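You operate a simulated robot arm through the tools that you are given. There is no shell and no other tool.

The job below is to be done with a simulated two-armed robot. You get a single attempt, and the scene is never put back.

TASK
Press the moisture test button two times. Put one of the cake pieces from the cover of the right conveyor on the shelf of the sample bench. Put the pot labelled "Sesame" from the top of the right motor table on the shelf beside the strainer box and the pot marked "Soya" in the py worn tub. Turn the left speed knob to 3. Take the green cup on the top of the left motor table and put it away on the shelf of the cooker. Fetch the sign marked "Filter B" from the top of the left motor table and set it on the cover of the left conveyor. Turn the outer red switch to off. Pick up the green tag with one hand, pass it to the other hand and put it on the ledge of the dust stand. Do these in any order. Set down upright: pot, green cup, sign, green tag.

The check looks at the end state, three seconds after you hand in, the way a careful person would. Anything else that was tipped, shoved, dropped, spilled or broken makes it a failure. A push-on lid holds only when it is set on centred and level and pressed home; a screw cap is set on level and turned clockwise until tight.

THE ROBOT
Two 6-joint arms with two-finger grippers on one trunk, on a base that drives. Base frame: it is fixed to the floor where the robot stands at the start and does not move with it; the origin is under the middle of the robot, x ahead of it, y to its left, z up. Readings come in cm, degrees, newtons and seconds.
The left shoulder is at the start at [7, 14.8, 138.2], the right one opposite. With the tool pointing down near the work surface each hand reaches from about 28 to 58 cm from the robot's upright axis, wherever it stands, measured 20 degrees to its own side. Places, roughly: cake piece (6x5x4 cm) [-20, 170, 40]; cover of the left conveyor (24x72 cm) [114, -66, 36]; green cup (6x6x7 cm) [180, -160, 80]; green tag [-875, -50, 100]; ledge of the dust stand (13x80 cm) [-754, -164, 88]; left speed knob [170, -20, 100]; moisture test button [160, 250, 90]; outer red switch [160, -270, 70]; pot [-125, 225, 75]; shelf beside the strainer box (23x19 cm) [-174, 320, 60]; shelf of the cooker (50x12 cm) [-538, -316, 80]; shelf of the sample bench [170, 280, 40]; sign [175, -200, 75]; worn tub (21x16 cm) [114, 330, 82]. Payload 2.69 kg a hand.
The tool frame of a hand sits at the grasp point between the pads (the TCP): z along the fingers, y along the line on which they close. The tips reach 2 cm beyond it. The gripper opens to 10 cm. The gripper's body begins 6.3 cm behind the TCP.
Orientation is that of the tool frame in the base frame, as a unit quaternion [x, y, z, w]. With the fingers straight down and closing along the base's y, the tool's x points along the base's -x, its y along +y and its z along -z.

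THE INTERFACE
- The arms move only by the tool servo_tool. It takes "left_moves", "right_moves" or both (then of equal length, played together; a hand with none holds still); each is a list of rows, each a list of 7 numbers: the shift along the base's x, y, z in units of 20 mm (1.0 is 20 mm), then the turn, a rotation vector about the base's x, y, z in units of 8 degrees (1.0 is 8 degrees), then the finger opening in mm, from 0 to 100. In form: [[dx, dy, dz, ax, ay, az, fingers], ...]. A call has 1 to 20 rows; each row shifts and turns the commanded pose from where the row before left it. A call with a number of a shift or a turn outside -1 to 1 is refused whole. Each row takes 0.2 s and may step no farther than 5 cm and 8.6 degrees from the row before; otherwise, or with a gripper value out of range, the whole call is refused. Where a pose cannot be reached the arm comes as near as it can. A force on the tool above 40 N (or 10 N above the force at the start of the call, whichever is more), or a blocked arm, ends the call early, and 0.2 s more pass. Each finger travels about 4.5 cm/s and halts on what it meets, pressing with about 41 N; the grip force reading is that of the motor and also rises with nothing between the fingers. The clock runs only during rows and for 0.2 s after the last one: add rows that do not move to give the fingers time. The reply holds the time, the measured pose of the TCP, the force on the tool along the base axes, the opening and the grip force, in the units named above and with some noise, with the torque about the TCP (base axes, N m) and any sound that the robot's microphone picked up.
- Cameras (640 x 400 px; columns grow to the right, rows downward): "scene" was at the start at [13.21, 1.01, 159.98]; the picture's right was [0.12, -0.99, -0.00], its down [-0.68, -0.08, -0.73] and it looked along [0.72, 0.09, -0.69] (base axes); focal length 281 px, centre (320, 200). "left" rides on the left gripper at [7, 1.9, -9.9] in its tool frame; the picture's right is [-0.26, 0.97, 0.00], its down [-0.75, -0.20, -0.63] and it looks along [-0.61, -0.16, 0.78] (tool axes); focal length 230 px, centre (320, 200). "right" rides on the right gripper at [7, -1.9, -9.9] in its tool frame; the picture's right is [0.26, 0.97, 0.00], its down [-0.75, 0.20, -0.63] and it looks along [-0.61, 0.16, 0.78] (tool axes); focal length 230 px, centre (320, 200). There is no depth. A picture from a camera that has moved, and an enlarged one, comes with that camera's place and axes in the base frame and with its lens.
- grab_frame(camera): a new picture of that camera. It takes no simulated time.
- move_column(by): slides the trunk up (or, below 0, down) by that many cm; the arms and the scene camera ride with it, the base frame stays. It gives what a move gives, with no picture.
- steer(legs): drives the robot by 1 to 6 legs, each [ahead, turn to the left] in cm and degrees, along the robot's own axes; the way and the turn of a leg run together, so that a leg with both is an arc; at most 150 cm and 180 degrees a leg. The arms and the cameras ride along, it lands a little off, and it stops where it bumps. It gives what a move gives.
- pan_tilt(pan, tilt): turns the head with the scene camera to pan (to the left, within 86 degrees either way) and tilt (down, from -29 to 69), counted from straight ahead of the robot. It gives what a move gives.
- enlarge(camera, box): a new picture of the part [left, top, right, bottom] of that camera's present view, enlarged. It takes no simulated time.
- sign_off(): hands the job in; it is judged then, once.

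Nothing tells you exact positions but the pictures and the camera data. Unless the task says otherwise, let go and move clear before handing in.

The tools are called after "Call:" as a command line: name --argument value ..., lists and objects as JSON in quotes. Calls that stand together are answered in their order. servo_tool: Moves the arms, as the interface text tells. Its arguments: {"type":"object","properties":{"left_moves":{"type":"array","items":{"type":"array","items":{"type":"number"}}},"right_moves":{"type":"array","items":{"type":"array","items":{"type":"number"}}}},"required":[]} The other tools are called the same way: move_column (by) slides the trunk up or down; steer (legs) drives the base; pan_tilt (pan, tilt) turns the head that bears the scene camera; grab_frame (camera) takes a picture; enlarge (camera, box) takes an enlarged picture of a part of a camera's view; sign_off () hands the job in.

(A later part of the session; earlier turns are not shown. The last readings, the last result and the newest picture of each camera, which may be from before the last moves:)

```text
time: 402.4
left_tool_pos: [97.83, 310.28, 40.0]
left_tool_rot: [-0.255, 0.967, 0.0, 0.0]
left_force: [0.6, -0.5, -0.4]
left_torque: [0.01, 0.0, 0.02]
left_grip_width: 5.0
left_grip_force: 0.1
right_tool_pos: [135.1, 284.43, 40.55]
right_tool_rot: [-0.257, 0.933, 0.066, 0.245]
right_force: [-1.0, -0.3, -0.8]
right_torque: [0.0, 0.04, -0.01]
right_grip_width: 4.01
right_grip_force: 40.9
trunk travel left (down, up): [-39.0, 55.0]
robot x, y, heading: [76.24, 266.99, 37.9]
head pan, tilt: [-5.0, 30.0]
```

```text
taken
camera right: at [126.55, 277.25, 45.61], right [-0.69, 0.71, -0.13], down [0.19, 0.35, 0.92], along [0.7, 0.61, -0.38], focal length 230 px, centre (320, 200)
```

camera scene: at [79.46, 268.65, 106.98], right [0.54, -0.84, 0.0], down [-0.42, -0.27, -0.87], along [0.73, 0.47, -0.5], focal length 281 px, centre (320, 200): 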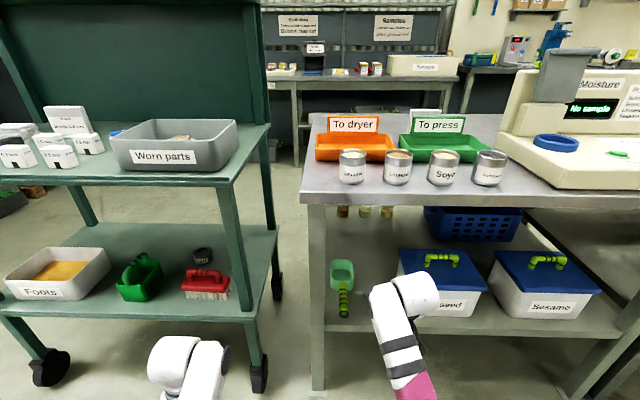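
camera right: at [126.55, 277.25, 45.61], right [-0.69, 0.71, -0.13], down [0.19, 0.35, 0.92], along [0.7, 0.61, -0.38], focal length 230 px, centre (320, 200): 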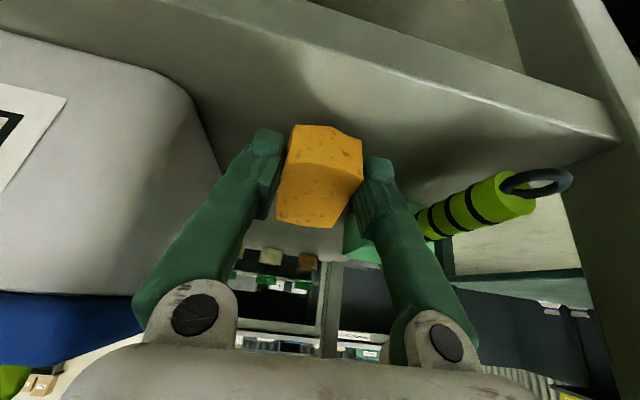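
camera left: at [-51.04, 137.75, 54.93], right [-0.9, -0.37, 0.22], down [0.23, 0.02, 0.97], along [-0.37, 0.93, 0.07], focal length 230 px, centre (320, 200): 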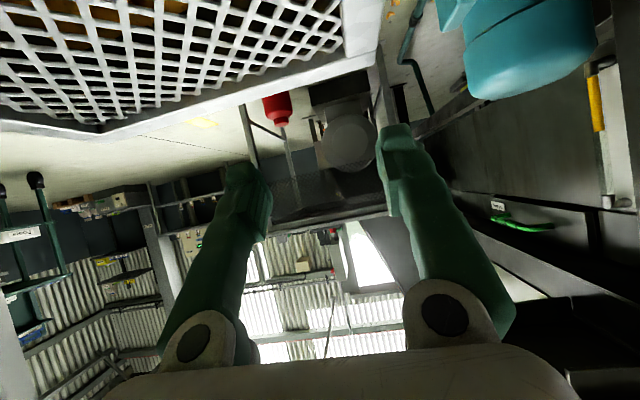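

The shelf is lower than assumed (z≈35). I'll move the cake 2.5 cm further in from the edge, and then continue down.

Call:
servo_tool --right_moves '[[0.54, 0.31, 0, 0, 0, 0, 20], [0.54, 0.31, 0, 0, 0, 0, 20], [0, 0, -0.15, 0, 0, 0, 20], [0, 0, -0.15, 0, 0, 0, 20], [0, 0, -0.15, 0, 0, 0, 20], [0, 0, -0.1, 0, 0, 0, 20], [0, 0, 0, 0, 0, 0, 20]]'

Call:
grab_frame --camera "right"

Call:
enlarge --camera "scene" --box '[300, 220, 480, 360]'

```text
time: 404.0
left_tool_pos: [97.83, 310.24, 40.21]
left_tool_rot: [-0.255, 0.967, 0.0, 0.001]
left_force: [0.2, -0.3, -0.6]
left_torque: [0.02, 0.0, 0.04]
left_grip_width: 5.0
left_grip_force: 0.1
right_tool_pos: [137.22, 285.76, 39.93]
right_tool_rot: [-0.258, 0.931, 0.068, 0.25]
right_force: [-1.5, -2.8, 21.1]
right_torque: [-0.1, 0.2, 0.0]
right_grip_width: 4.01
right_grip_force: 40.7
trunk travel left (down, up): [-39.0, 55.0]
robot x, y, heading: [76.56, 267.39, 37.8]
head pan, tilt: [-5.0, 30.0]
```

```text
taken
camera right: at [128.74, 278.46, 44.85], right [-0.69, 0.71, -0.13], down [0.18, 0.35, 0.92], along [0.7, 0.61, -0.37], focal length 230 px, centre (320, 200)
```

right: 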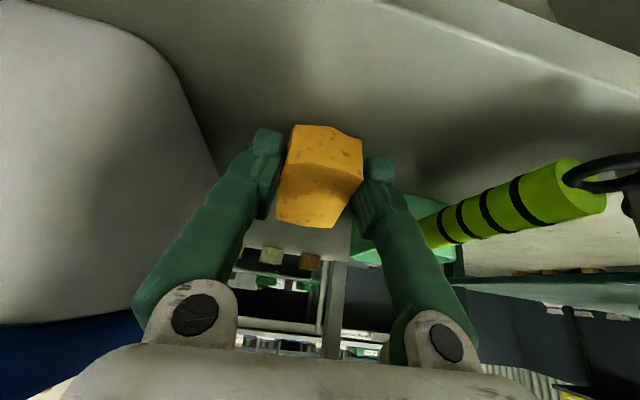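

```text
2.86 times, centred on (390, 290) of scene
camera zoom: at [87.72, 275.24, 107.08], right [0.54, -0.84, 0.0], down [-0.42, -0.27, -0.87], along [0.73, 0.47, -0.5], focal length 804 px, centre (120, -57)
```

zoom: 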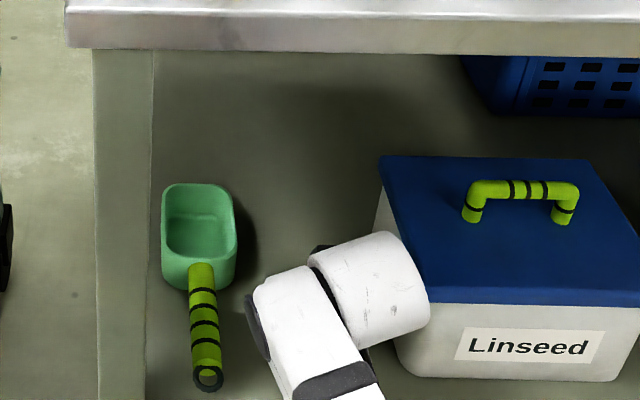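

Contact at last. I'll pitch the hand to lay the cake flatter, then check.

Call:
servo_tool --right_moves '[[0, 0, 0.2, 0, 0, 0, 20], [0.08, 0.05, -0.05, -0.44, 0.73, 0, 20], [0.04, 0.02, -0.05, -0.2, 0.34, 0, 20], [0, 0, 0, 0, 0, 0, 20]]'

Call:
grab_frame --camera "right"

```text
time: 405.0
left_tool_pos: [97.83, 310.34, 40.19]
left_tool_rot: [-0.256, 0.967, 0.0, 0.001]
left_force: [-0.7, 0.1, 0.0]
left_torque: [0.02, 0.0, -0.03]
left_grip_width: 5.02
left_grip_force: 0.0
right_tool_pos: [137.42, 285.88, 39.77]
right_tool_rot: [-0.264, 0.95, 0.045, 0.163]
right_force: [2.0, 3.1, 11.9]
right_torque: [0.04, 0.03, -0.01]
right_grip_width: 4.0
right_grip_force: 40.8
trunk travel left (down, up): [-39.0, 55.0]
robot x, y, heading: [76.76, 267.16, 37.8]
head pan, tilt: [-5.0, 30.0]
```

```text
taken
camera right: at [129.77, 279.18, 46.61], right [-0.7, 0.7, -0.09], down [0.32, 0.43, 0.84], along [0.63, 0.57, -0.53], focal length 230 px, centre (320, 200)
```

right: 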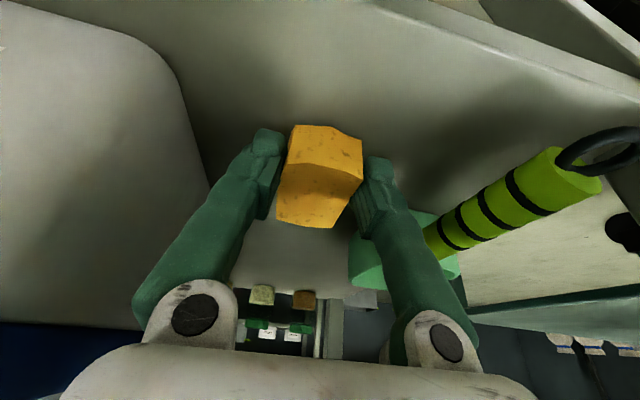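

Call:
servo_tool --right_moves '[[0, 0, 0.06, 0, 0, 0, 20], [0, 0, 0, 0, 0, 0, 45], [0, 0, 0, 0, 0, 0, 52], [0, 0, 0, 0, 0, 0, 52], [0, 0, 0.25, 0, 0, 0, 52], [0, 0, 0, 0, 0, 0, 52]]'

Call:
grab_frame --camera "right"

```text
time: 406.4
left_tool_pos: [97.96, 310.33, 39.96]
left_tool_rot: [-0.255, 0.967, 0.0, 0.0]
left_force: [0.6, 1.4, 0.3]
left_torque: [-0.04, 0.01, 0.02]
left_grip_width: 5.01
left_grip_force: 0.1
right_tool_pos: [137.44, 285.86, 40.25]
right_tool_rot: [-0.263, 0.95, 0.045, 0.163]
right_force: [0.3, 0.1, -0.5]
right_torque: [0.04, -0.01, 0.0]
right_grip_width: 5.23
right_grip_force: 0.1
trunk travel left (down, up): [-39.0, 55.0]
robot x, y, heading: [76.75, 267.47, 38.1]
head pan, tilt: [-5.0, 30.0]
```

```text
taken
camera right: at [129.8, 279.15, 47.1], right [-0.7, 0.7, -0.09], down [0.32, 0.43, 0.84], along [0.63, 0.56, -0.53], focal length 230 px, centre (320, 200)
```

right: 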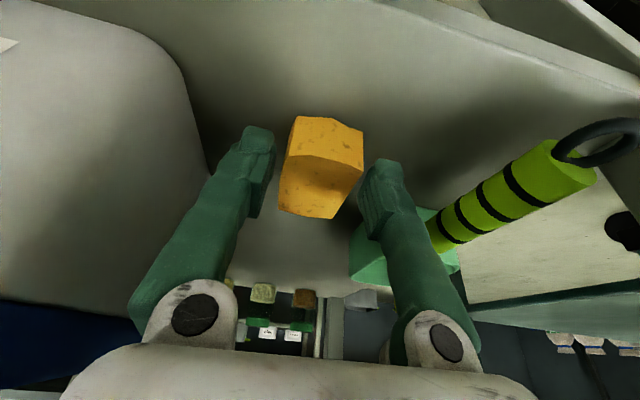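

Call:
servo_tool --right_moves '[[-0.286, -0.171, 0.94, 0, 0, 0, 52], [-0.286, -0.171, 0.94, 0, 0, 0, 52], [-0.286, -0.171, 0.8, 0, 0, 0, 52]]'

Call:
steer --legs '[[-35, 0]]'

Call:
grab_frame --camera "scene"

Call:
enlarge --camera "scene" --box '[280, 180, 460, 300]'

```text
time: 407.2
left_tool_pos: [97.89, 310.28, 40.12]
left_tool_rot: [-0.255, 0.967, 0.0, -0.001]
left_force: [-0.4, 0.1, 0.4]
left_torque: [0.02, 0.02, 0.0]
left_grip_width: 5.02
left_grip_force: 0.0
right_tool_pos: [135.57, 284.84, 45.66]
right_tool_rot: [-0.263, 0.95, 0.044, 0.163]
right_force: [0.0, -0.3, -0.2]
right_torque: [-0.01, -0.01, 0.02]
right_grip_width: 5.2
right_grip_force: 0.0
trunk travel left (down, up): [-39.0, 55.0]
robot x, y, heading: [76.76, 267.27, 38.0]
head pan, tilt: [-5.0, 30.0]
```

```text
time: 409.5
left_tool_pos: [69.9, 288.8, 40.17]
left_tool_rot: [-0.257, 0.966, 0.0, 0.001]
left_force: [-0.6, 0.5, 0.6]
left_torque: [0.0, -0.02, -0.01]
left_grip_width: 5.03
left_grip_force: 0.0
right_tool_pos: [107.86, 263.44, 45.7]
right_tool_rot: [-0.263, 0.95, 0.043, 0.162]
right_force: [-0.1, -1.0, 0.1]
right_torque: [0.04, 0.01, -0.01]
right_grip_width: 5.2
right_grip_force: 0.1
trunk travel left (down, up): [-39.0, 55.0]
robot x, y, heading: [48.71, 245.58, 38.1]
head pan, tilt: [-5.0, 30.0]
```

```text
taken
camera scene: at [60.3, 253.71, 107.01], right [0.55, -0.84, 0.0], down [-0.42, -0.27, -0.87], along [0.73, 0.47, -0.5], focal length 281 px, centre (320, 200)
```

scene: 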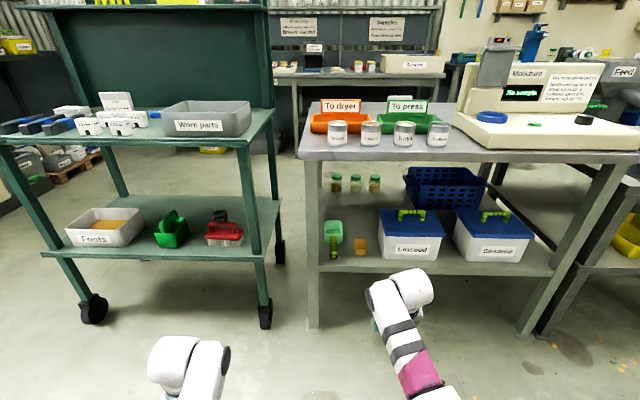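

```text
3.33 times, centred on (370, 240) of scene
camera zoom: at [60.3, 253.71, 107.01], right [0.55, -0.84, 0.0], down [-0.42, -0.27, -0.87], along [0.73, 0.47, -0.5], focal length 938 px, centre (153, 67)
```

zoom: 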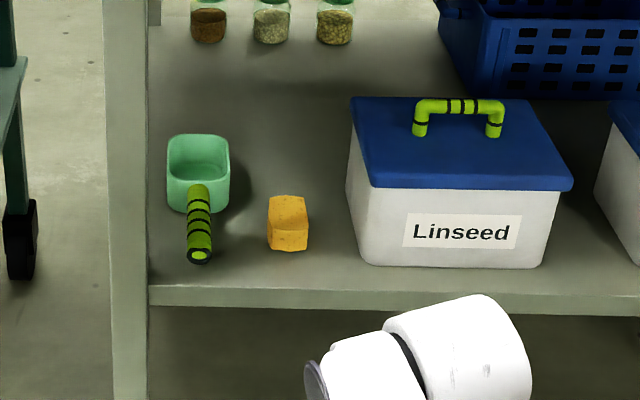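

The cake sits on the shelf between the scoop and the Linseed box. Next is the left speed knob; I'll raise the trunk, level the right hand, and drive around to the operator side of the left control desk.

Call:
move_column --by 40

Call:
move_column --by 15

Call:
servo_tool --right_moves '[[0, 0, 0, -0.41, 0.686, 0, 50], [0, 0, 0, -0.41, 0.686, 0, 50], [0, 0, 0, -0.41, 0.686, 0, 50]]'

Call:
steer --legs '[[0, -98], [60, 0], [0, -20], [130, 0]]'

Call:
pan_tilt --pan -50 --tilt 30

Call:
grab_frame --camera "scene"

```text
time: 413.3
left_tool_pos: [69.96, 288.72, 80.17]
left_tool_rot: [-0.257, 0.966, -0.001, 0.0]
left_force: [0.2, -0.3, 0.0]
left_torque: [0.04, 0.0, -0.02]
left_grip_width: 5.03
left_grip_force: 0.0
right_tool_pos: [108.03, 263.42, 85.51]
right_tool_rot: [-0.264, 0.95, 0.044, 0.162]
right_force: [-0.5, -0.4, -0.4]
right_torque: [-0.01, 0.01, -0.01]
right_grip_width: 5.19
right_grip_force: 0.0
trunk travel left (down, up): [-79.0, 15.0]
robot x, y, heading: [48.88, 245.9, 38.0]
head pan, tilt: [-5.0, 30.0]
```

```text
time: 415.1
left_tool_pos: [70.0, 288.73, 95.2]
left_tool_rot: [-0.257, 0.966, 0.0, 0.0]
left_force: [0.1, 0.0, -0.1]
left_torque: [-0.04, 0.03, 0.01]
left_grip_width: 4.99
left_grip_force: 0.2
right_tool_pos: [107.87, 263.47, 100.67]
right_tool_rot: [-0.264, 0.95, 0.045, 0.163]
right_force: [-0.3, -0.4, 0.5]
right_torque: [0.02, 0.04, 0.01]
right_grip_width: 5.16
right_grip_force: 0.1
trunk travel left (down, up): [-94.0, 0.0]
robot x, y, heading: [49.02, 245.47, 38.3]
head pan, tilt: [-5.0, 30.0]
```

```text
time: 415.9
left_tool_pos: [70.04, 288.81, 95.05]
left_tool_rot: [-0.257, 0.966, 0.0, 0.0]
left_force: [-0.5, 0.9, 0.1]
left_torque: [-0.04, 0.01, -0.01]
left_grip_width: 4.99
left_grip_force: 0.1
right_tool_pos: [107.91, 263.48, 100.67]
right_tool_rot: [-0.268, 0.963, -0.001, 0.001]
right_force: [0.0, -0.3, -1.1]
right_torque: [-0.04, 0.0, 0.0]
right_grip_width: 5.01
right_grip_force: 0.0
trunk travel left (down, up): [-94.0, 0.0]
robot x, y, heading: [48.89, 245.69, 38.2]
head pan, tilt: [-5.0, 30.0]
```

```text
time: 430.6
left_tool_pos: [127.39, 26.28, 95.14]
left_tool_rot: [0.699, 0.715, 0.0, -0.001]
left_force: [-0.2, 0.0, -1.1]
left_torque: [0.01, -0.01, 0.01]
left_grip_width: 5.0
left_grip_force: 0.0
right_tool_pos: [87.0, 4.87, 100.71]
right_tool_rot: [0.69, 0.724, -0.001, 0.001]
right_force: [0.5, 0.4, -0.3]
right_torque: [-0.04, 0.03, 0.02]
right_grip_width: 4.99
right_grip_force: 0.0
trunk travel left (down, up): [-94.0, 0.0]
robot x, y, heading: [99.51, 65.45, -80.3]
head pan, tilt: [-5.0, 30.0]
```

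```text
time: 431.8
left_tool_pos: [127.15, 26.1, 95.14]
left_tool_rot: [0.699, 0.715, 0.0, 0.0]
left_force: [0.2, 0.2, 0.1]
left_torque: [-0.01, 0.0, 0.01]
left_grip_width: 4.97
left_grip_force: 0.1
right_tool_pos: [86.94, 4.93, 100.73]
right_tool_rot: [0.69, 0.724, -0.002, 0.001]
right_force: [0.0, 1.2, 0.2]
right_torque: [0.0, 0.0, 0.0]
right_grip_width: 5.04
right_grip_force: 0.1
trunk travel left (down, up): [-94.0, 0.0]
robot x, y, heading: [99.99, 65.23, -80.5]
head pan, tilt: [-50.0, 30.0]
```

```text
taken
camera scene: at [94.48, 53.42, 162.0], right [-0.76, 0.65, 0.0], down [0.32, 0.38, -0.87], along [-0.56, -0.66, -0.5], focal length 281 px, centre (320, 200)
```

scene: 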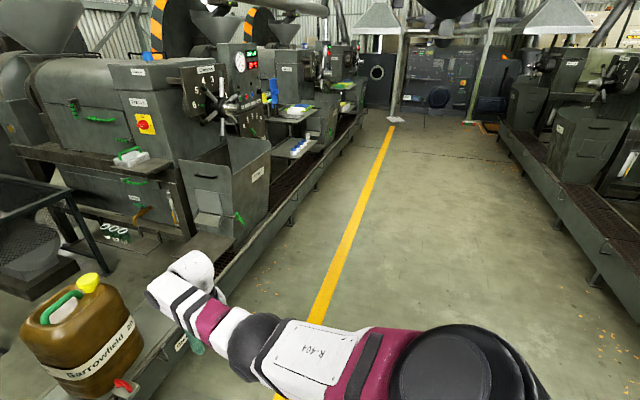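

Call:
pan_tilt --pan 25 --tilt 30

Call:
grab_frame --camera "scene"

```text
time: 433.2
left_tool_pos: [127.24, 26.13, 95.18]
left_tool_rot: [0.699, 0.715, -0.001, 0.0]
left_force: [0.4, 0.1, -0.4]
left_torque: [-0.02, -0.02, -0.04]
left_grip_width: 4.99
left_grip_force: 0.0
right_tool_pos: [86.94, 4.87, 100.79]
right_tool_rot: [0.69, 0.724, -0.001, 0.0]
right_force: [-0.7, -0.4, -0.1]
right_torque: [-0.01, 0.0, 0.02]
right_grip_width: 5.01
right_grip_force: 0.0
trunk travel left (down, up): [-94.0, 0.0]
robot x, y, heading: [99.47, 64.99, -80.5]
head pan, tilt: [25.0, 30.0]
```

```text
taken
camera scene: at [105.46, 52.87, 162.0], right [-0.82, -0.57, 0.0], down [-0.28, 0.41, -0.87], along [0.49, -0.71, -0.5], focal length 281 px, centre (320, 200)
```

scene: 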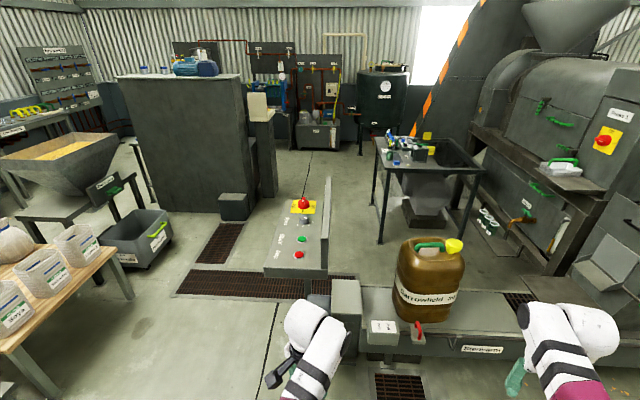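

Call:
enlarge --camera "scene" --box '[250, 170, 350, 280]'

Call:
enlarge --camera "scene" --box '[360, 110, 500, 210]'

```text
3.64 times, centred on (300, 225) of scene
camera zoom: at [105.46, 52.87, 162.0], right [-0.82, -0.57, 0.0], down [-0.28, 0.41, -0.87], along [0.49, -0.71, -0.5], focal length 1023 px, centre (393, 109)
```

zoom: 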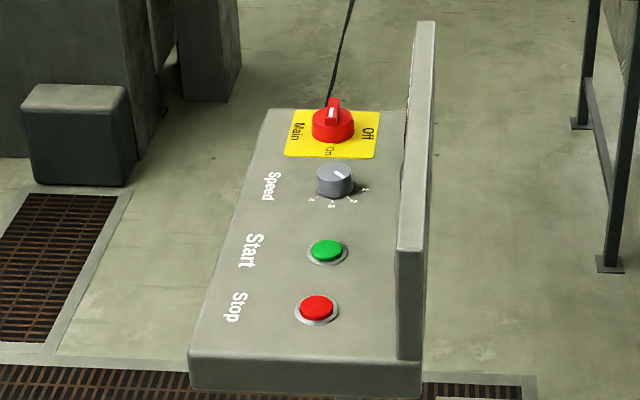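

```text
4.00 times, centred on (430, 160) of scene
camera zoom: at [105.46, 52.87, 162.0], right [-0.82, -0.57, 0.0], down [-0.28, 0.41, -0.87], along [0.49, -0.71, -0.5], focal length 1125 px, centre (-120, 360)
```

zoom: 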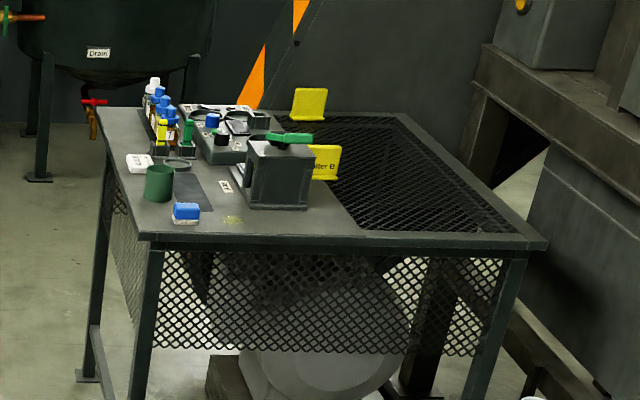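

I can see the left desk: Main (red on yellow), Speed knob, Start and Stop buttons; and farther on, the left motor table with the dark-green cup and the "Filter B" sign. I'll drive around to the operator side of the desk.

Call:
steer --legs '[[0, 83], [90, 0], [0, -63], [60, 0], [0, -90]]'

Call:
pan_tilt --pan 5 --tilt 45

Call:
grab_frame --camera "scene"

```text
time: 451.2
left_tool_pos: [189.47, -20.76, 95.07]
left_tool_rot: [0.989, 0.15, 0.0, 0.001]
left_force: [-0.9, -0.4, -0.2]
left_torque: [0.02, 0.01, 0.0]
left_grip_width: 5.01
left_grip_force: 0.0
right_tool_pos: [157.98, 12.15, 100.58]
right_tool_rot: [0.987, 0.163, -0.002, 0.0]
right_force: [0.3, -0.8, 0.5]
right_torque: [0.02, 0.0, -0.01]
right_grip_width: 4.99
right_grip_force: 0.0
trunk travel left (down, up): [-94.0, 0.0]
robot x, y, heading: [219.32, 16.99, -154.5]
head pan, tilt: [25.0, 30.0]
```

```text
time: 452.0
left_tool_pos: [189.42, -20.8, 95.19]
left_tool_rot: [0.989, 0.151, 0.0, 0.001]
left_force: [0.7, 0.0, -0.1]
left_torque: [-0.03, -0.01, -0.02]
left_grip_width: 4.99
left_grip_force: 0.1
right_tool_pos: [157.75, 12.16, 100.74]
right_tool_rot: [0.987, 0.163, -0.002, 0.0]
right_force: [0.4, 0.4, -0.4]
right_torque: [-0.01, 0.0, 0.0]
right_grip_width: 5.01
right_grip_force: 0.0
trunk travel left (down, up): [-94.0, 0.0]
robot x, y, heading: [219.75, 16.63, -154.2]
head pan, tilt: [5.0, 45.0]
```

```text
taken
camera scene: at [207.88, 10.47, 159.74], right [-0.51, 0.86, 0.0], down [0.61, 0.36, -0.71], along [-0.61, -0.36, -0.71], focal length 281 px, centre (320, 200)
```

scene: 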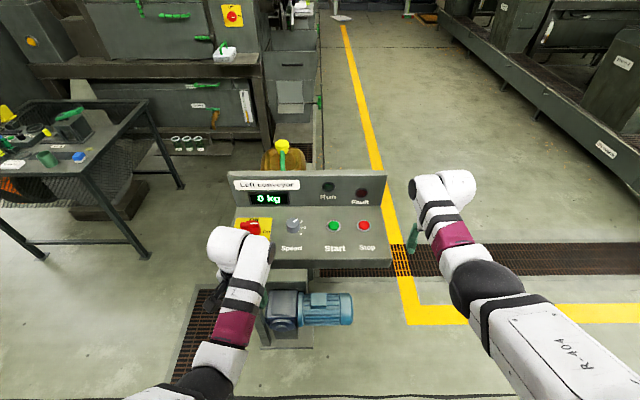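

Call:
enlarge --camera "scene" --box '[250, 195, 350, 260]'

```text
6.15 times, centred on (300, 228) of scene
camera zoom: at [207.88, 10.47, 159.74], right [-0.51, 0.86, 0.0], down [0.61, 0.36, -0.71], along [-0.61, -0.36, -0.71], focal length 1731 px, centre (443, 31)
```

zoom: 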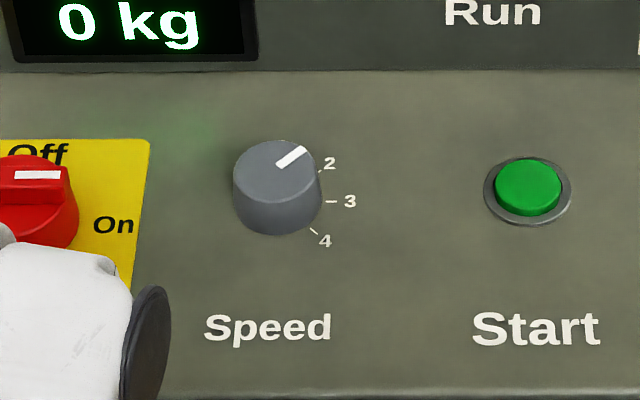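

The knob's pointer is at 2 (1 hidden behind, 2 at 45°, 3 at 90° clockwise, 4 at 135°); knob top is about [166.1, -23.2, 97.6]. I'll raise the left hand above the desk, pull the right hand back, and approach.

Call:
servo_tool --left_moves '[[-0.72, -0.35, 0.9, 0, 0, 0, 65], [-0.72, -0.35, 0.9, 0, 0, 0, 65], [-0.72, -0.35, 0.9, 0, 0, 0, 65], [-0.72, -0.35, 0.9, 0, 0, 0, 65], [-0.72, -0.35, 0.9, 0, 0, 0, 65]]' --right_moves '[[0.9, 0.43, 0.1, 0, 0, 0, 50], [0.9, 0.43, 0.1, 0, 0, 0, 50], [0.9, 0.43, 0.1, 0, 0, 0, 50], [0.9, 0.43, 0.1, 0, 0, 0, 50], [0, 0, 0, 0, 0, 0, 50]]'

Call:
steer --legs '[[0, -5], [14, 0]]'

Call:
grab_frame --camera "left"

Call:
grab_frame --camera "scene"

```text
time: 453.2
left_tool_pos: [182.28, -24.16, 103.85]
left_tool_rot: [0.989, 0.15, 0.0, 0.001]
left_force: [0.5, -0.1, -1.2]
left_torque: [-0.05, -0.01, 0.04]
left_grip_width: 6.5
left_grip_force: 0.1
right_tool_pos: [165.09, 15.6, 101.41]
right_tool_rot: [0.987, 0.162, -0.001, -0.001]
right_force: [-0.5, 0.3, 0.3]
right_torque: [0.01, -0.03, 0.0]
right_grip_width: 5.0
right_grip_force: 0.0
trunk travel left (down, up): [-94.0, 0.0]
robot x, y, heading: [219.49, 16.7, -154.4]
head pan, tilt: [5.0, 45.0]
```

```text
time: 455.0
left_tool_pos: [167.39, -25.33, 104.38]
left_tool_rot: [0.994, 0.108, -0.004, 0.001]
left_force: [-1.6, 0.0, -1.4]
left_torque: [-0.01, -0.11, -0.03]
left_grip_width: 6.51
left_grip_force: 0.1
right_tool_pos: [153.45, 15.73, 101.72]
right_tool_rot: [0.993, 0.12, -0.005, 0.001]
right_force: [-1.2, 0.0, -2.1]
right_torque: [0.02, -0.08, 0.0]
right_grip_width: 4.99
right_grip_force: 0.1
trunk travel left (down, up): [-94.0, 0.0]
robot x, y, heading: [206.81, 11.83, -159.0]
head pan, tilt: [5.0, 45.0]
```

```text
taken
camera left: at [174.53, -25.56, 114.17], right [-0.04, -1.0, 0.0], down [-0.77, 0.04, 0.64], along [-0.64, 0.02, -0.77], focal length 230 px, centre (320, 200)
```

left: 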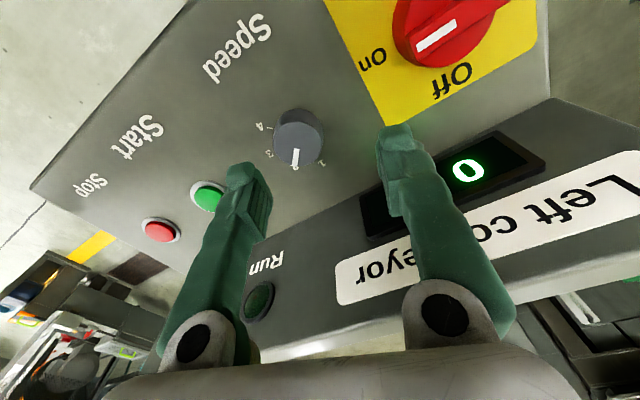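

```text
taken
camera scene: at [194.74, 6.76, 159.71], right [-0.44, 0.9, 0.0], down [0.64, 0.31, -0.71], along [-0.64, -0.31, -0.71], focal length 281 px, centre (320, 200)
```

scene: 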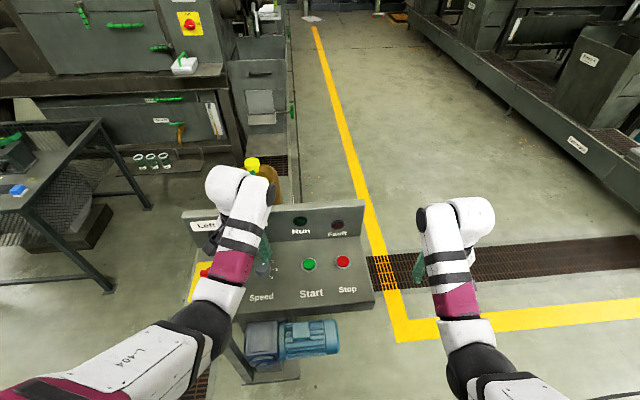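

Call:
servo_tool --left_moves '[[0, 0.25, -0.2, 0, 0, 0.9, 65], [0, 0.25, -0.2, 0, 0, 0.9, 65], [0, 0.2, -0.2, 0, 0, 0.9, 65], [0, 0, -0.4, 0, 0, 0, 65]]'

Call:
grab_frame --camera "left"

Call:
enlarge --camera "scene" --box '[200, 220, 320, 310]'

```text
time: 456.0
left_tool_pos: [167.24, -23.89, 102.17]
left_tool_rot: [0.956, 0.294, -0.004, 0.001]
left_force: [-0.3, 0.1, -0.3]
left_torque: [0.02, -0.01, 0.01]
left_grip_width: 6.48
left_grip_force: 0.0
right_tool_pos: [153.46, 15.53, 101.77]
right_tool_rot: [0.993, 0.12, -0.004, 0.0]
right_force: [0.0, -0.3, -0.3]
right_torque: [-0.03, -0.01, 0.03]
right_grip_width: 4.99
right_grip_force: 0.0
trunk travel left (down, up): [-94.0, 0.0]
robot x, y, heading: [206.75, 11.99, -158.9]
head pan, tilt: [5.0, 45.0]
```

```text
taken
camera left: at [174.12, -21.52, 112.11], right [0.33, -0.94, 0.0], down [-0.73, -0.25, 0.64], along [-0.6, -0.21, -0.77], focal length 230 px, centre (320, 200)
```

left: 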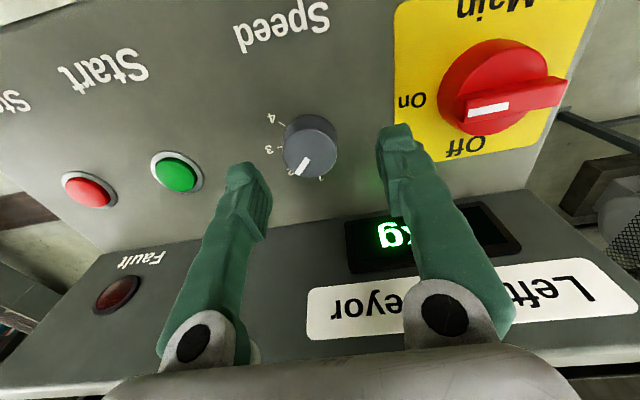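

```text
4.44 times, centred on (260, 265) of scene
camera zoom: at [194.74, 6.58, 159.73], right [-0.44, 0.9, 0.0], down [0.64, 0.31, -0.71], along [-0.64, -0.31, -0.71], focal length 1250 px, centre (587, -89)
```

zoom: 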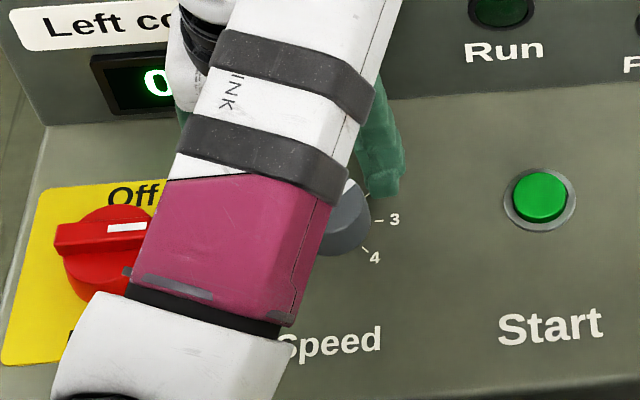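

Call:
servo_tool --left_moves '[[0.03, 0.22, -1, 0, 0, 0, 65], [0, 0, -0.8, 0, 0, 0, 65], [0, 0, -0.3, 0, 0, 0, 65], [0, 0, -0.1, 0, 0, 0, 65]]'

Call:
grab_frame --camera "left"

```text
time: 457.0
left_tool_pos: [167.35, -23.42, 97.92]
left_tool_rot: [0.956, 0.293, -0.004, 0.002]
left_force: [0.5, -0.4, 0.2]
left_torque: [-0.05, 0.03, -0.03]
left_grip_width: 6.48
left_grip_force: 0.1
right_tool_pos: [153.6, 15.75, 101.7]
right_tool_rot: [0.993, 0.12, -0.005, 0.002]
right_force: [0.7, 0.4, -0.5]
right_torque: [0.01, 0.03, 0.03]
right_grip_width: 5.02
right_grip_force: 0.1
trunk travel left (down, up): [-94.0, 0.0]
robot x, y, heading: [206.77, 12.13, -159.2]
head pan, tilt: [5.0, 45.0]
```

```text
taken
camera left: at [174.19, -21.01, 107.75], right [0.33, -0.94, 0.0], down [-0.73, -0.25, 0.64], along [-0.6, -0.21, -0.77], focal length 230 px, centre (320, 200)
```

left: 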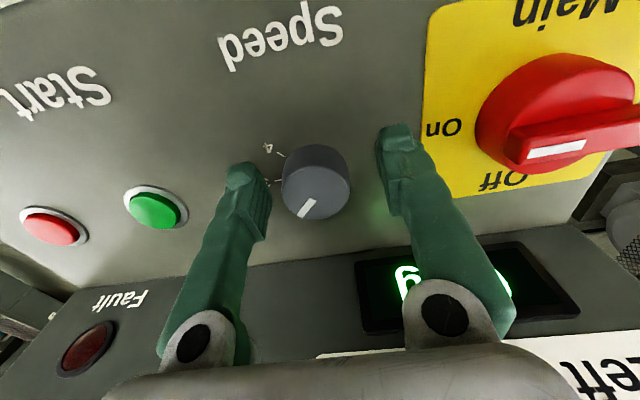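

Call:
servo_tool --left_moves '[[0, 0, -0.2, 0, 0, 0, 60], [0, 0, 0, 0, 0, 0, 30], [0, 0, 0, 0, 0, 0, 30], [0, 0, 0, 0, 0, 0, 30]]'

Call:
grab_frame --camera "left"

```text
time: 458.0
left_tool_pos: [167.03, -23.04, 97.41]
left_tool_rot: [0.956, 0.292, -0.004, -0.001]
left_force: [-7.8, 14.3, -6.8]
left_torque: [0.35, 0.27, -0.14]
left_grip_width: 3.97
left_grip_force: 37.1
right_tool_pos: [153.2, 15.86, 101.61]
right_tool_rot: [0.993, 0.12, -0.005, 0.002]
right_force: [-0.2, 0.8, -0.4]
right_torque: [-0.01, 0.04, 0.02]
right_grip_width: 5.0
right_grip_force: 0.1
trunk travel left (down, up): [-94.0, 0.0]
robot x, y, heading: [206.63, 11.9, -159.2]
head pan, tilt: [5.0, 45.0]
```

```text
taken
camera left: at [173.87, -20.69, 107.28], right [0.33, -0.95, 0.0], down [-0.73, -0.25, 0.63], along [-0.6, -0.21, -0.77], focal length 230 px, centre (320, 200)
```

left: 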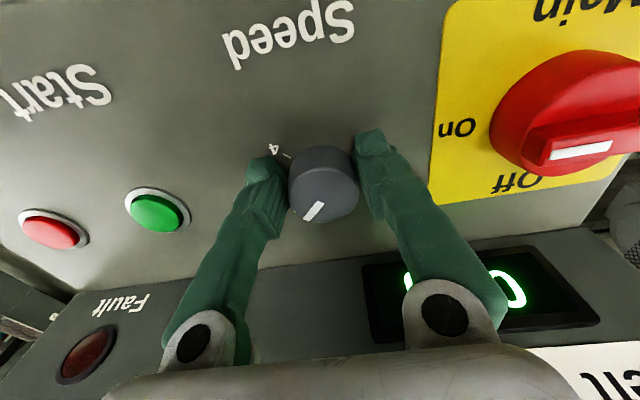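

Call:
servo_tool --left_moves '[[-0.16, 0.19, 0, 0, 0, 0, 30], [0, 0, 0, 0, 0, -0.7, 30], [0, 0, 0, 0, 0, -0.7, 30], [0, 0, 0, 0, 0, -0.7, 30], [0, 0, 0, 0, 0, -0.7, 30]]'

Call:
grab_frame --camera "left"

```text
time: 459.2
left_tool_pos: [167.18, -23.33, 97.44]
left_tool_rot: [0.995, 0.101, -0.002, 0.002]
left_force: [4.2, -1.3, -11.6]
left_torque: [-0.31, -0.05, 0.01]
left_grip_width: 3.95
left_grip_force: 45.3
right_tool_pos: [153.3, 15.66, 101.65]
right_tool_rot: [0.993, 0.121, -0.005, 0.0]
right_force: [-0.7, -0.7, 0.1]
right_torque: [0.02, 0.02, 0.0]
right_grip_width: 5.01
right_grip_force: 0.0
trunk travel left (down, up): [-94.0, 0.0]
robot x, y, heading: [206.4, 11.93, -158.9]
head pan, tilt: [5.0, 45.0]
```

```text
taken
camera left: at [174.34, -23.72, 107.32], right [-0.06, -1.0, 0.0], down [-0.77, 0.05, 0.63], along [-0.63, 0.03, -0.77], focal length 230 px, centre (320, 200)
```

left: 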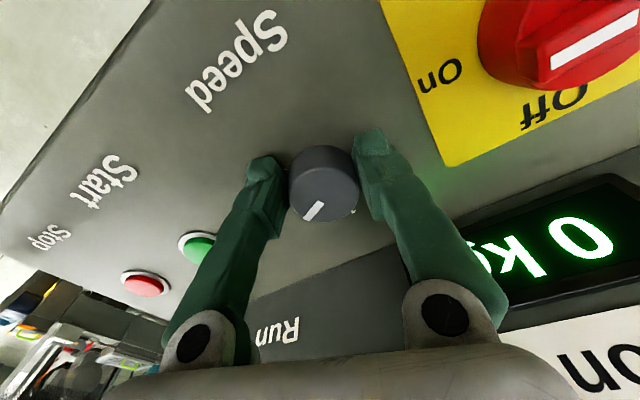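

Call:
servo_tool --left_moves '[[0, 0, 0, 0, 0, -0.7, 30], [0, 0, 0, 0, 0, -0.7, 30], [0, 0, 0, 0, 0, -0.7, 30], [0, 0, 0, 0, 0, -0.75, 30], [0, 0, 0, 0, 0, 0, 30]]'

Call:
grab_frame --camera "left"

Call:
enlarge --camera "scene" --box '[200, 220, 320, 310]'

```text
time: 460.4
left_tool_pos: [167.19, -23.71, 97.37]
left_tool_rot: [0.995, -0.097, -0.004, -0.001]
left_force: [8.4, -15.0, -9.9]
left_torque: [-0.47, -1.06, 0.11]
left_grip_width: 3.94
left_grip_force: 44.9
right_tool_pos: [153.6, 15.3, 101.87]
right_tool_rot: [0.993, 0.12, -0.004, -0.001]
right_force: [-0.5, -0.4, 0.1]
right_torque: [0.01, 0.01, -0.02]
right_grip_width: 5.0
right_grip_force: 0.0
trunk travel left (down, up): [-94.0, 0.0]
robot x, y, heading: [207.21, 12.33, -159.1]
head pan, tilt: [5.0, 45.0]
```

```text
taken
camera left: at [173.66, -26.82, 107.3], right [-0.44, -0.9, 0.0], down [-0.69, 0.34, 0.64], along [-0.57, 0.28, -0.77], focal length 230 px, centre (320, 200)
```

left: 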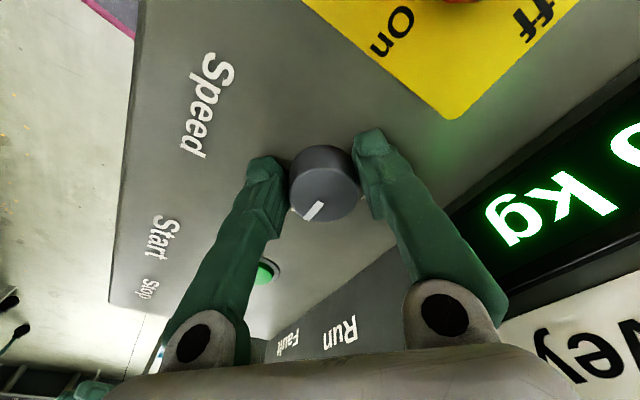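

```text
4.44 times, centred on (260, 265) of scene
camera zoom: at [194.89, 5.88, 159.72], right [-0.44, 0.9, 0.0], down [0.64, 0.31, -0.71], along [-0.64, -0.31, -0.71], focal length 1250 px, centre (587, -89)
```

zoom: 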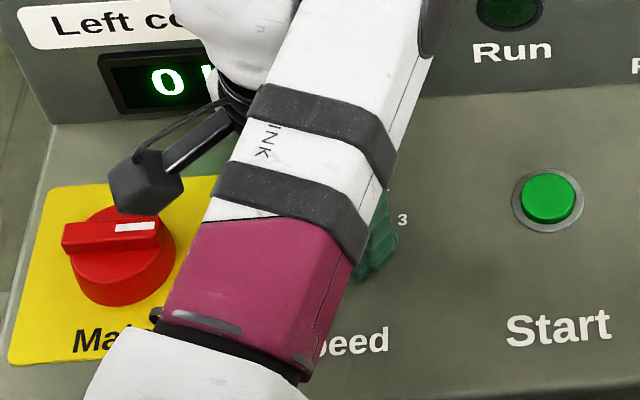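

Call:
servo_tool --left_moves '[[0, -0.15, 0, 0, 0, 0, 30], [0, 0, 0, 0, 0, 0, 45], [0, 0, 0, 0, 0, 0, 65], [0, 0, 0, 0, 0, 0, 65], [0, 0, 0.5, 0, 0, 0, 65], [0, 0, 1, 0, 0, 0, 65], [0, 0, 1, 0, 0, 0, 65], [0, 0, 1, 0, 0, 0, 65]]'

Call:
grab_frame --camera "left"

Call:
enlarge --camera "left" --box '[240, 60, 400, 180]'

```text
time: 462.2
left_tool_pos: [166.58, -23.51, 104.04]
left_tool_rot: [0.995, -0.097, -0.004, 0.0]
left_force: [-0.2, -0.3, 0.1]
left_torque: [0.0, -0.01, 0.0]
left_grip_width: 6.51
left_grip_force: 0.0
left hand out of reach, approached as far as the arm can: row 8
right_tool_pos: [153.44, 15.68, 101.68]
right_tool_rot: [0.993, 0.12, -0.005, 0.001]
right_force: [0.0, 0.5, 0.6]
right_torque: [-0.01, -0.01, 0.01]
right_grip_width: 5.02
right_grip_force: 0.0
trunk travel left (down, up): [-94.0, 0.0]
robot x, y, heading: [206.54, 11.48, -159.1]
head pan, tilt: [5.0, 45.0]
```

```text
taken
camera left: at [173.15, -26.66, 113.89], right [-0.44, -0.9, 0.0], down [-0.69, 0.34, 0.64], along [-0.57, 0.28, -0.77], focal length 230 px, centre (320, 200)
```

left: 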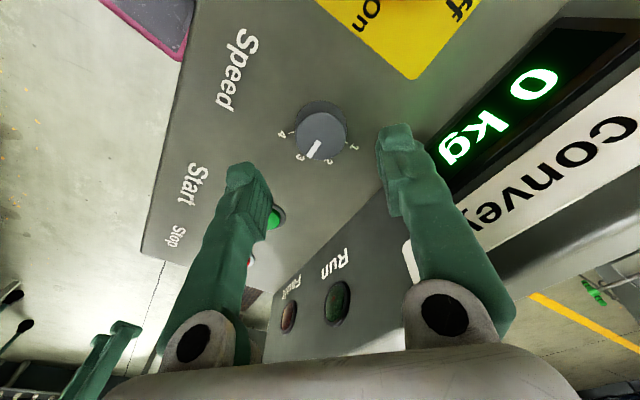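

```text
3.33 times, centred on (320, 120) of left
camera zoom: at [173.15, -26.66, 113.89], right [-0.44, -0.9, 0.0], down [-0.69, 0.34, 0.64], along [-0.57, 0.28, -0.77], focal length 767 px, centre (320, 467)
```

zoom: 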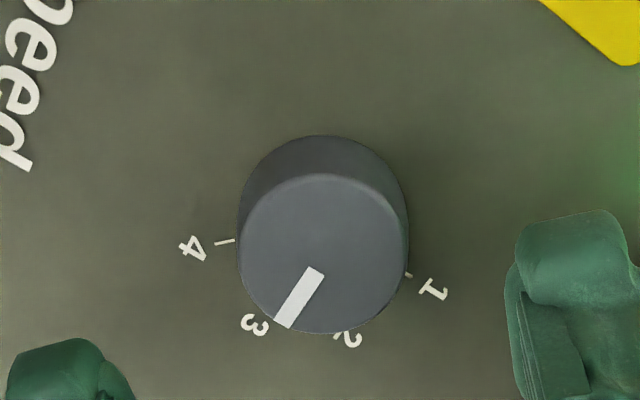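

The pointer looks a bit short of 3. I'll move the hand aside and check with the scene camera.

Call:
servo_tool --left_moves '[[0.6, -0.7, 0.2, 0, 0, 0.6, 65], [0.6, -0.7, 0.2, 0, 0, 0.6, 65], [0.6, -0.7, 0.2, 0, 0, 0.6, 65], [0.6, -0.7, 0, 0, 0, 0.6, 65], [0.6, -0.7, 0, 0, 0, 0.6, 65], [0.6, -0.7, 0, 0, 0, 0, 65]]'

Call:
grab_frame --camera "scene"

Call:
enlarge --camera "scene" --box '[235, 235, 315, 295]'

```text
time: 463.6
left_tool_pos: [172.39, -32.57, 102.94]
left_tool_rot: [0.994, 0.113, -0.005, 0.0]
left_force: [-0.1, -0.5, 0.0]
left_torque: [-0.01, 0.04, 0.0]
left_grip_width: 6.49
left_grip_force: 0.0
left hand out of reach, approached as far as the arm can: row 1, 2, 3, 5
right_tool_pos: [153.52, 15.65, 101.87]
right_tool_rot: [0.993, 0.12, -0.006, 0.001]
right_force: [-0.5, -0.2, -1.0]
right_torque: [0.01, 0.01, 0.03]
right_grip_width: 4.98
right_grip_force: 0.1
trunk travel left (down, up): [-94.0, 0.0]
robot x, y, heading: [206.67, 12.0, -159.1]
head pan, tilt: [5.0, 45.0]
```

```text
taken
camera scene: at [194.85, 6.55, 159.74], right [-0.44, 0.9, 0.0], down [0.64, 0.31, -0.71], along [-0.64, -0.31, -0.71], focal length 281 px, centre (320, 200)
```

scene: 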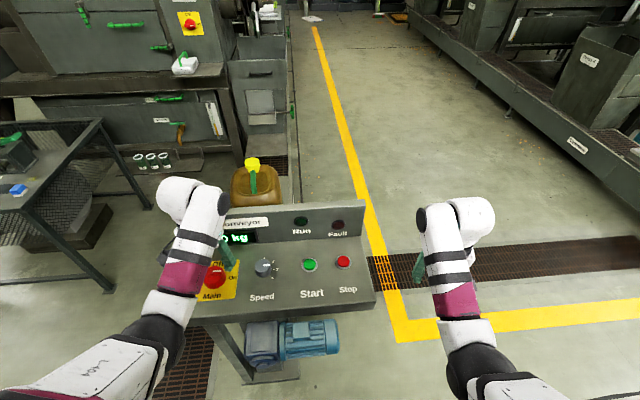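

```text
6.67 times, centred on (275, 265) of scene
camera zoom: at [194.85, 6.55, 159.74], right [-0.44, 0.9, 0.0], down [0.64, 0.31, -0.71], along [-0.64, -0.31, -0.71], focal length 1876 px, centre (620, -233)
```

zoom: 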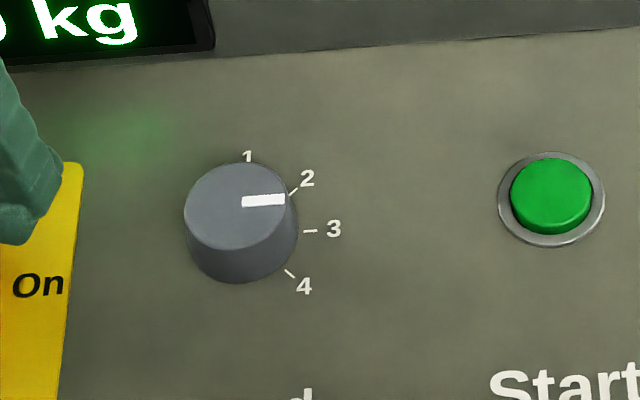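

Call:
servo_tool --left_moves '[[-0.88, 0.62, 0, 0, 0, 0, 65], [-0.88, 0.62, 0, 0, 0, 0, 65], [-0.88, 0.62, 0, 0, 0, 0, 65], [-0.88, 0.62, 0, 0, 0, 0, 65], [-0.88, 0.62, 0, 0, 0, 0, 65], [-0.88, 0.62, 0, 0, 0, 0, 65]]'

Call:
enlarge --camera "left" --box '[220, 0, 420, 150]'

```text
time: 465.0
left_tool_pos: [161.65, -25.07, 102.88]
left_tool_rot: [0.994, 0.113, -0.004, 0.001]
left_force: [0.4, 0.1, 0.4]
left_torque: [-0.03, 0.01, 0.02]
left_grip_width: 6.49
left_grip_force: 0.2
right_tool_pos: [153.45, 15.73, 101.68]
right_tool_rot: [0.993, 0.121, -0.004, 0.002]
right_force: [-0.3, -0.4, -0.2]
right_torque: [0.02, 0.0, -0.01]
right_grip_width: 5.01
right_grip_force: 0.0
trunk travel left (down, up): [-94.0, 0.0]
robot x, y, heading: [206.9, 11.86, -159.2]
head pan, tilt: [5.0, 45.0]
```

```text
2.67 times, centred on (320, 75) of left
camera zoom: at [168.84, -25.4, 112.79], right [-0.04, -1.0, 0.0], down [-0.77, 0.03, 0.64], along [-0.64, 0.02, -0.77], focal length 614 px, centre (320, 533)
```

zoom: 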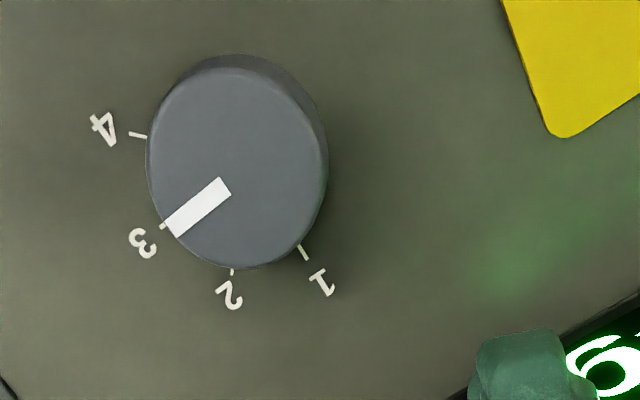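

The pointer is exactly on 3. Next I'll go to the left motor table: back away from the desk, go around its end, and back into the gap in front of that table.

Call:
steer --legs '[[-16, 0], [0, 99], [76, 0], [0, 90]]'

Call:
pan_tilt --pan -86 --tilt 35

Call:
grab_frame --camera "scene"

```text
time: 478.2
left_tool_pos: [296.95, -0.79, 102.86]
left_tool_rot: [-0.212, 0.977, 0.001, 0.004]
left_force: [0.0, -0.4, 0.3]
left_torque: [-0.01, -0.01, 0.0]
left_grip_width: 6.47
left_grip_force: 0.0
right_tool_pos: [313.28, -39.34, 101.75]
right_tool_rot: [-0.22, 0.976, 0.002, 0.005]
right_force: [0.3, -0.3, 0.2]
right_torque: [-0.01, 0.03, 0.01]
right_grip_width: 5.0
right_grip_force: 0.0
trunk travel left (down, up): [-94.0, 0.0]
robot x, y, heading: [260.17, -46.23, 32.4]
head pan, tilt: [5.0, 45.0]
```

```text
time: 479.9
left_tool_pos: [297.03, -0.85, 102.99]
left_tool_rot: [-0.212, 0.977, 0.0, 0.004]
left_force: [0.2, 0.5, -0.2]
left_torque: [0.01, 0.0, 0.01]
left_grip_width: 6.5
left_grip_force: 0.0
right_tool_pos: [313.42, -39.34, 101.77]
right_tool_rot: [-0.219, 0.976, 0.001, 0.005]
right_force: [0.1, 0.5, -0.5]
right_torque: [0.0, -0.02, -0.03]
right_grip_width: 5.01
right_grip_force: 0.1
trunk travel left (down, up): [-94.0, 0.0]
robot x, y, heading: [259.84, -46.47, 32.5]
head pan, tilt: [-85.9, 35.0]
```

```text
taken
camera scene: at [269.78, -50.74, 161.22], right [-0.8, -0.6, 0.0], down [-0.34, 0.46, -0.82], along [0.49, -0.66, -0.57], focal length 281 px, centre (320, 200)
```

scene: 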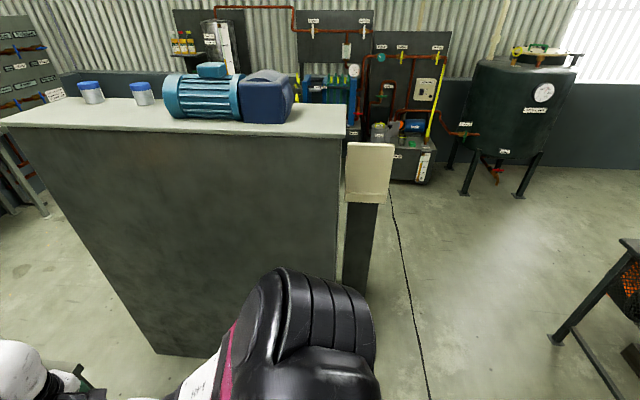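

Call:
steer --legs '[[-70, 0], [-68, 0]]'

Call:
pan_tilt --pan -75 --tilt 45

Call:
grab_frame --camera "scene"

```text
time: 487.1
left_tool_pos: [180.36, -75.17, 102.83]
left_tool_rot: [-0.206, 0.978, 0.001, 0.003]
left_force: [0.0, 0.6, 0.0]
left_torque: [-0.05, -0.01, 0.02]
left_grip_width: 6.53
left_grip_force: 0.0
right_tool_pos: [196.19, -113.75, 101.78]
right_tool_rot: [-0.215, 0.977, 0.001, 0.005]
right_force: [0.7, 0.2, 0.5]
right_torque: [0.01, 0.0, 0.0]
right_grip_width: 4.99
right_grip_force: 0.0
trunk travel left (down, up): [-94.0, 0.0]
robot x, y, heading: [143.21, -120.35, 32.0]
head pan, tilt: [-85.9, 35.0]
```

```text
time: 487.8
left_tool_pos: [180.19, -75.17, 102.82]
left_tool_rot: [-0.207, 0.978, 0.0, 0.005]
left_force: [-0.1, 0.3, 0.5]
left_torque: [0.01, -0.03, -0.03]
left_grip_width: 6.52
left_grip_force: 0.0
right_tool_pos: [196.0, -113.82, 101.8]
right_tool_rot: [-0.215, 0.977, 0.002, 0.005]
right_force: [0.1, 0.5, -0.5]
right_torque: [0.02, 0.0, -0.02]
right_grip_width: 4.99
right_grip_force: 0.1
trunk travel left (down, up): [-94.0, 0.0]
robot x, y, heading: [143.22, -120.49, 31.9]
head pan, tilt: [-75.0, 45.0]
```

```text
taken
camera scene: at [153.21, -123.23, 159.74], right [-0.68, -0.73, 0.0], down [-0.52, 0.48, -0.71], along [0.52, -0.48, -0.71], focal length 281 px, centre (320, 200)
```

scene: 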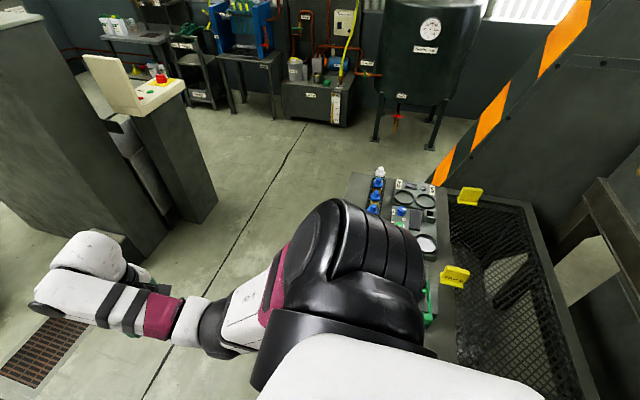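

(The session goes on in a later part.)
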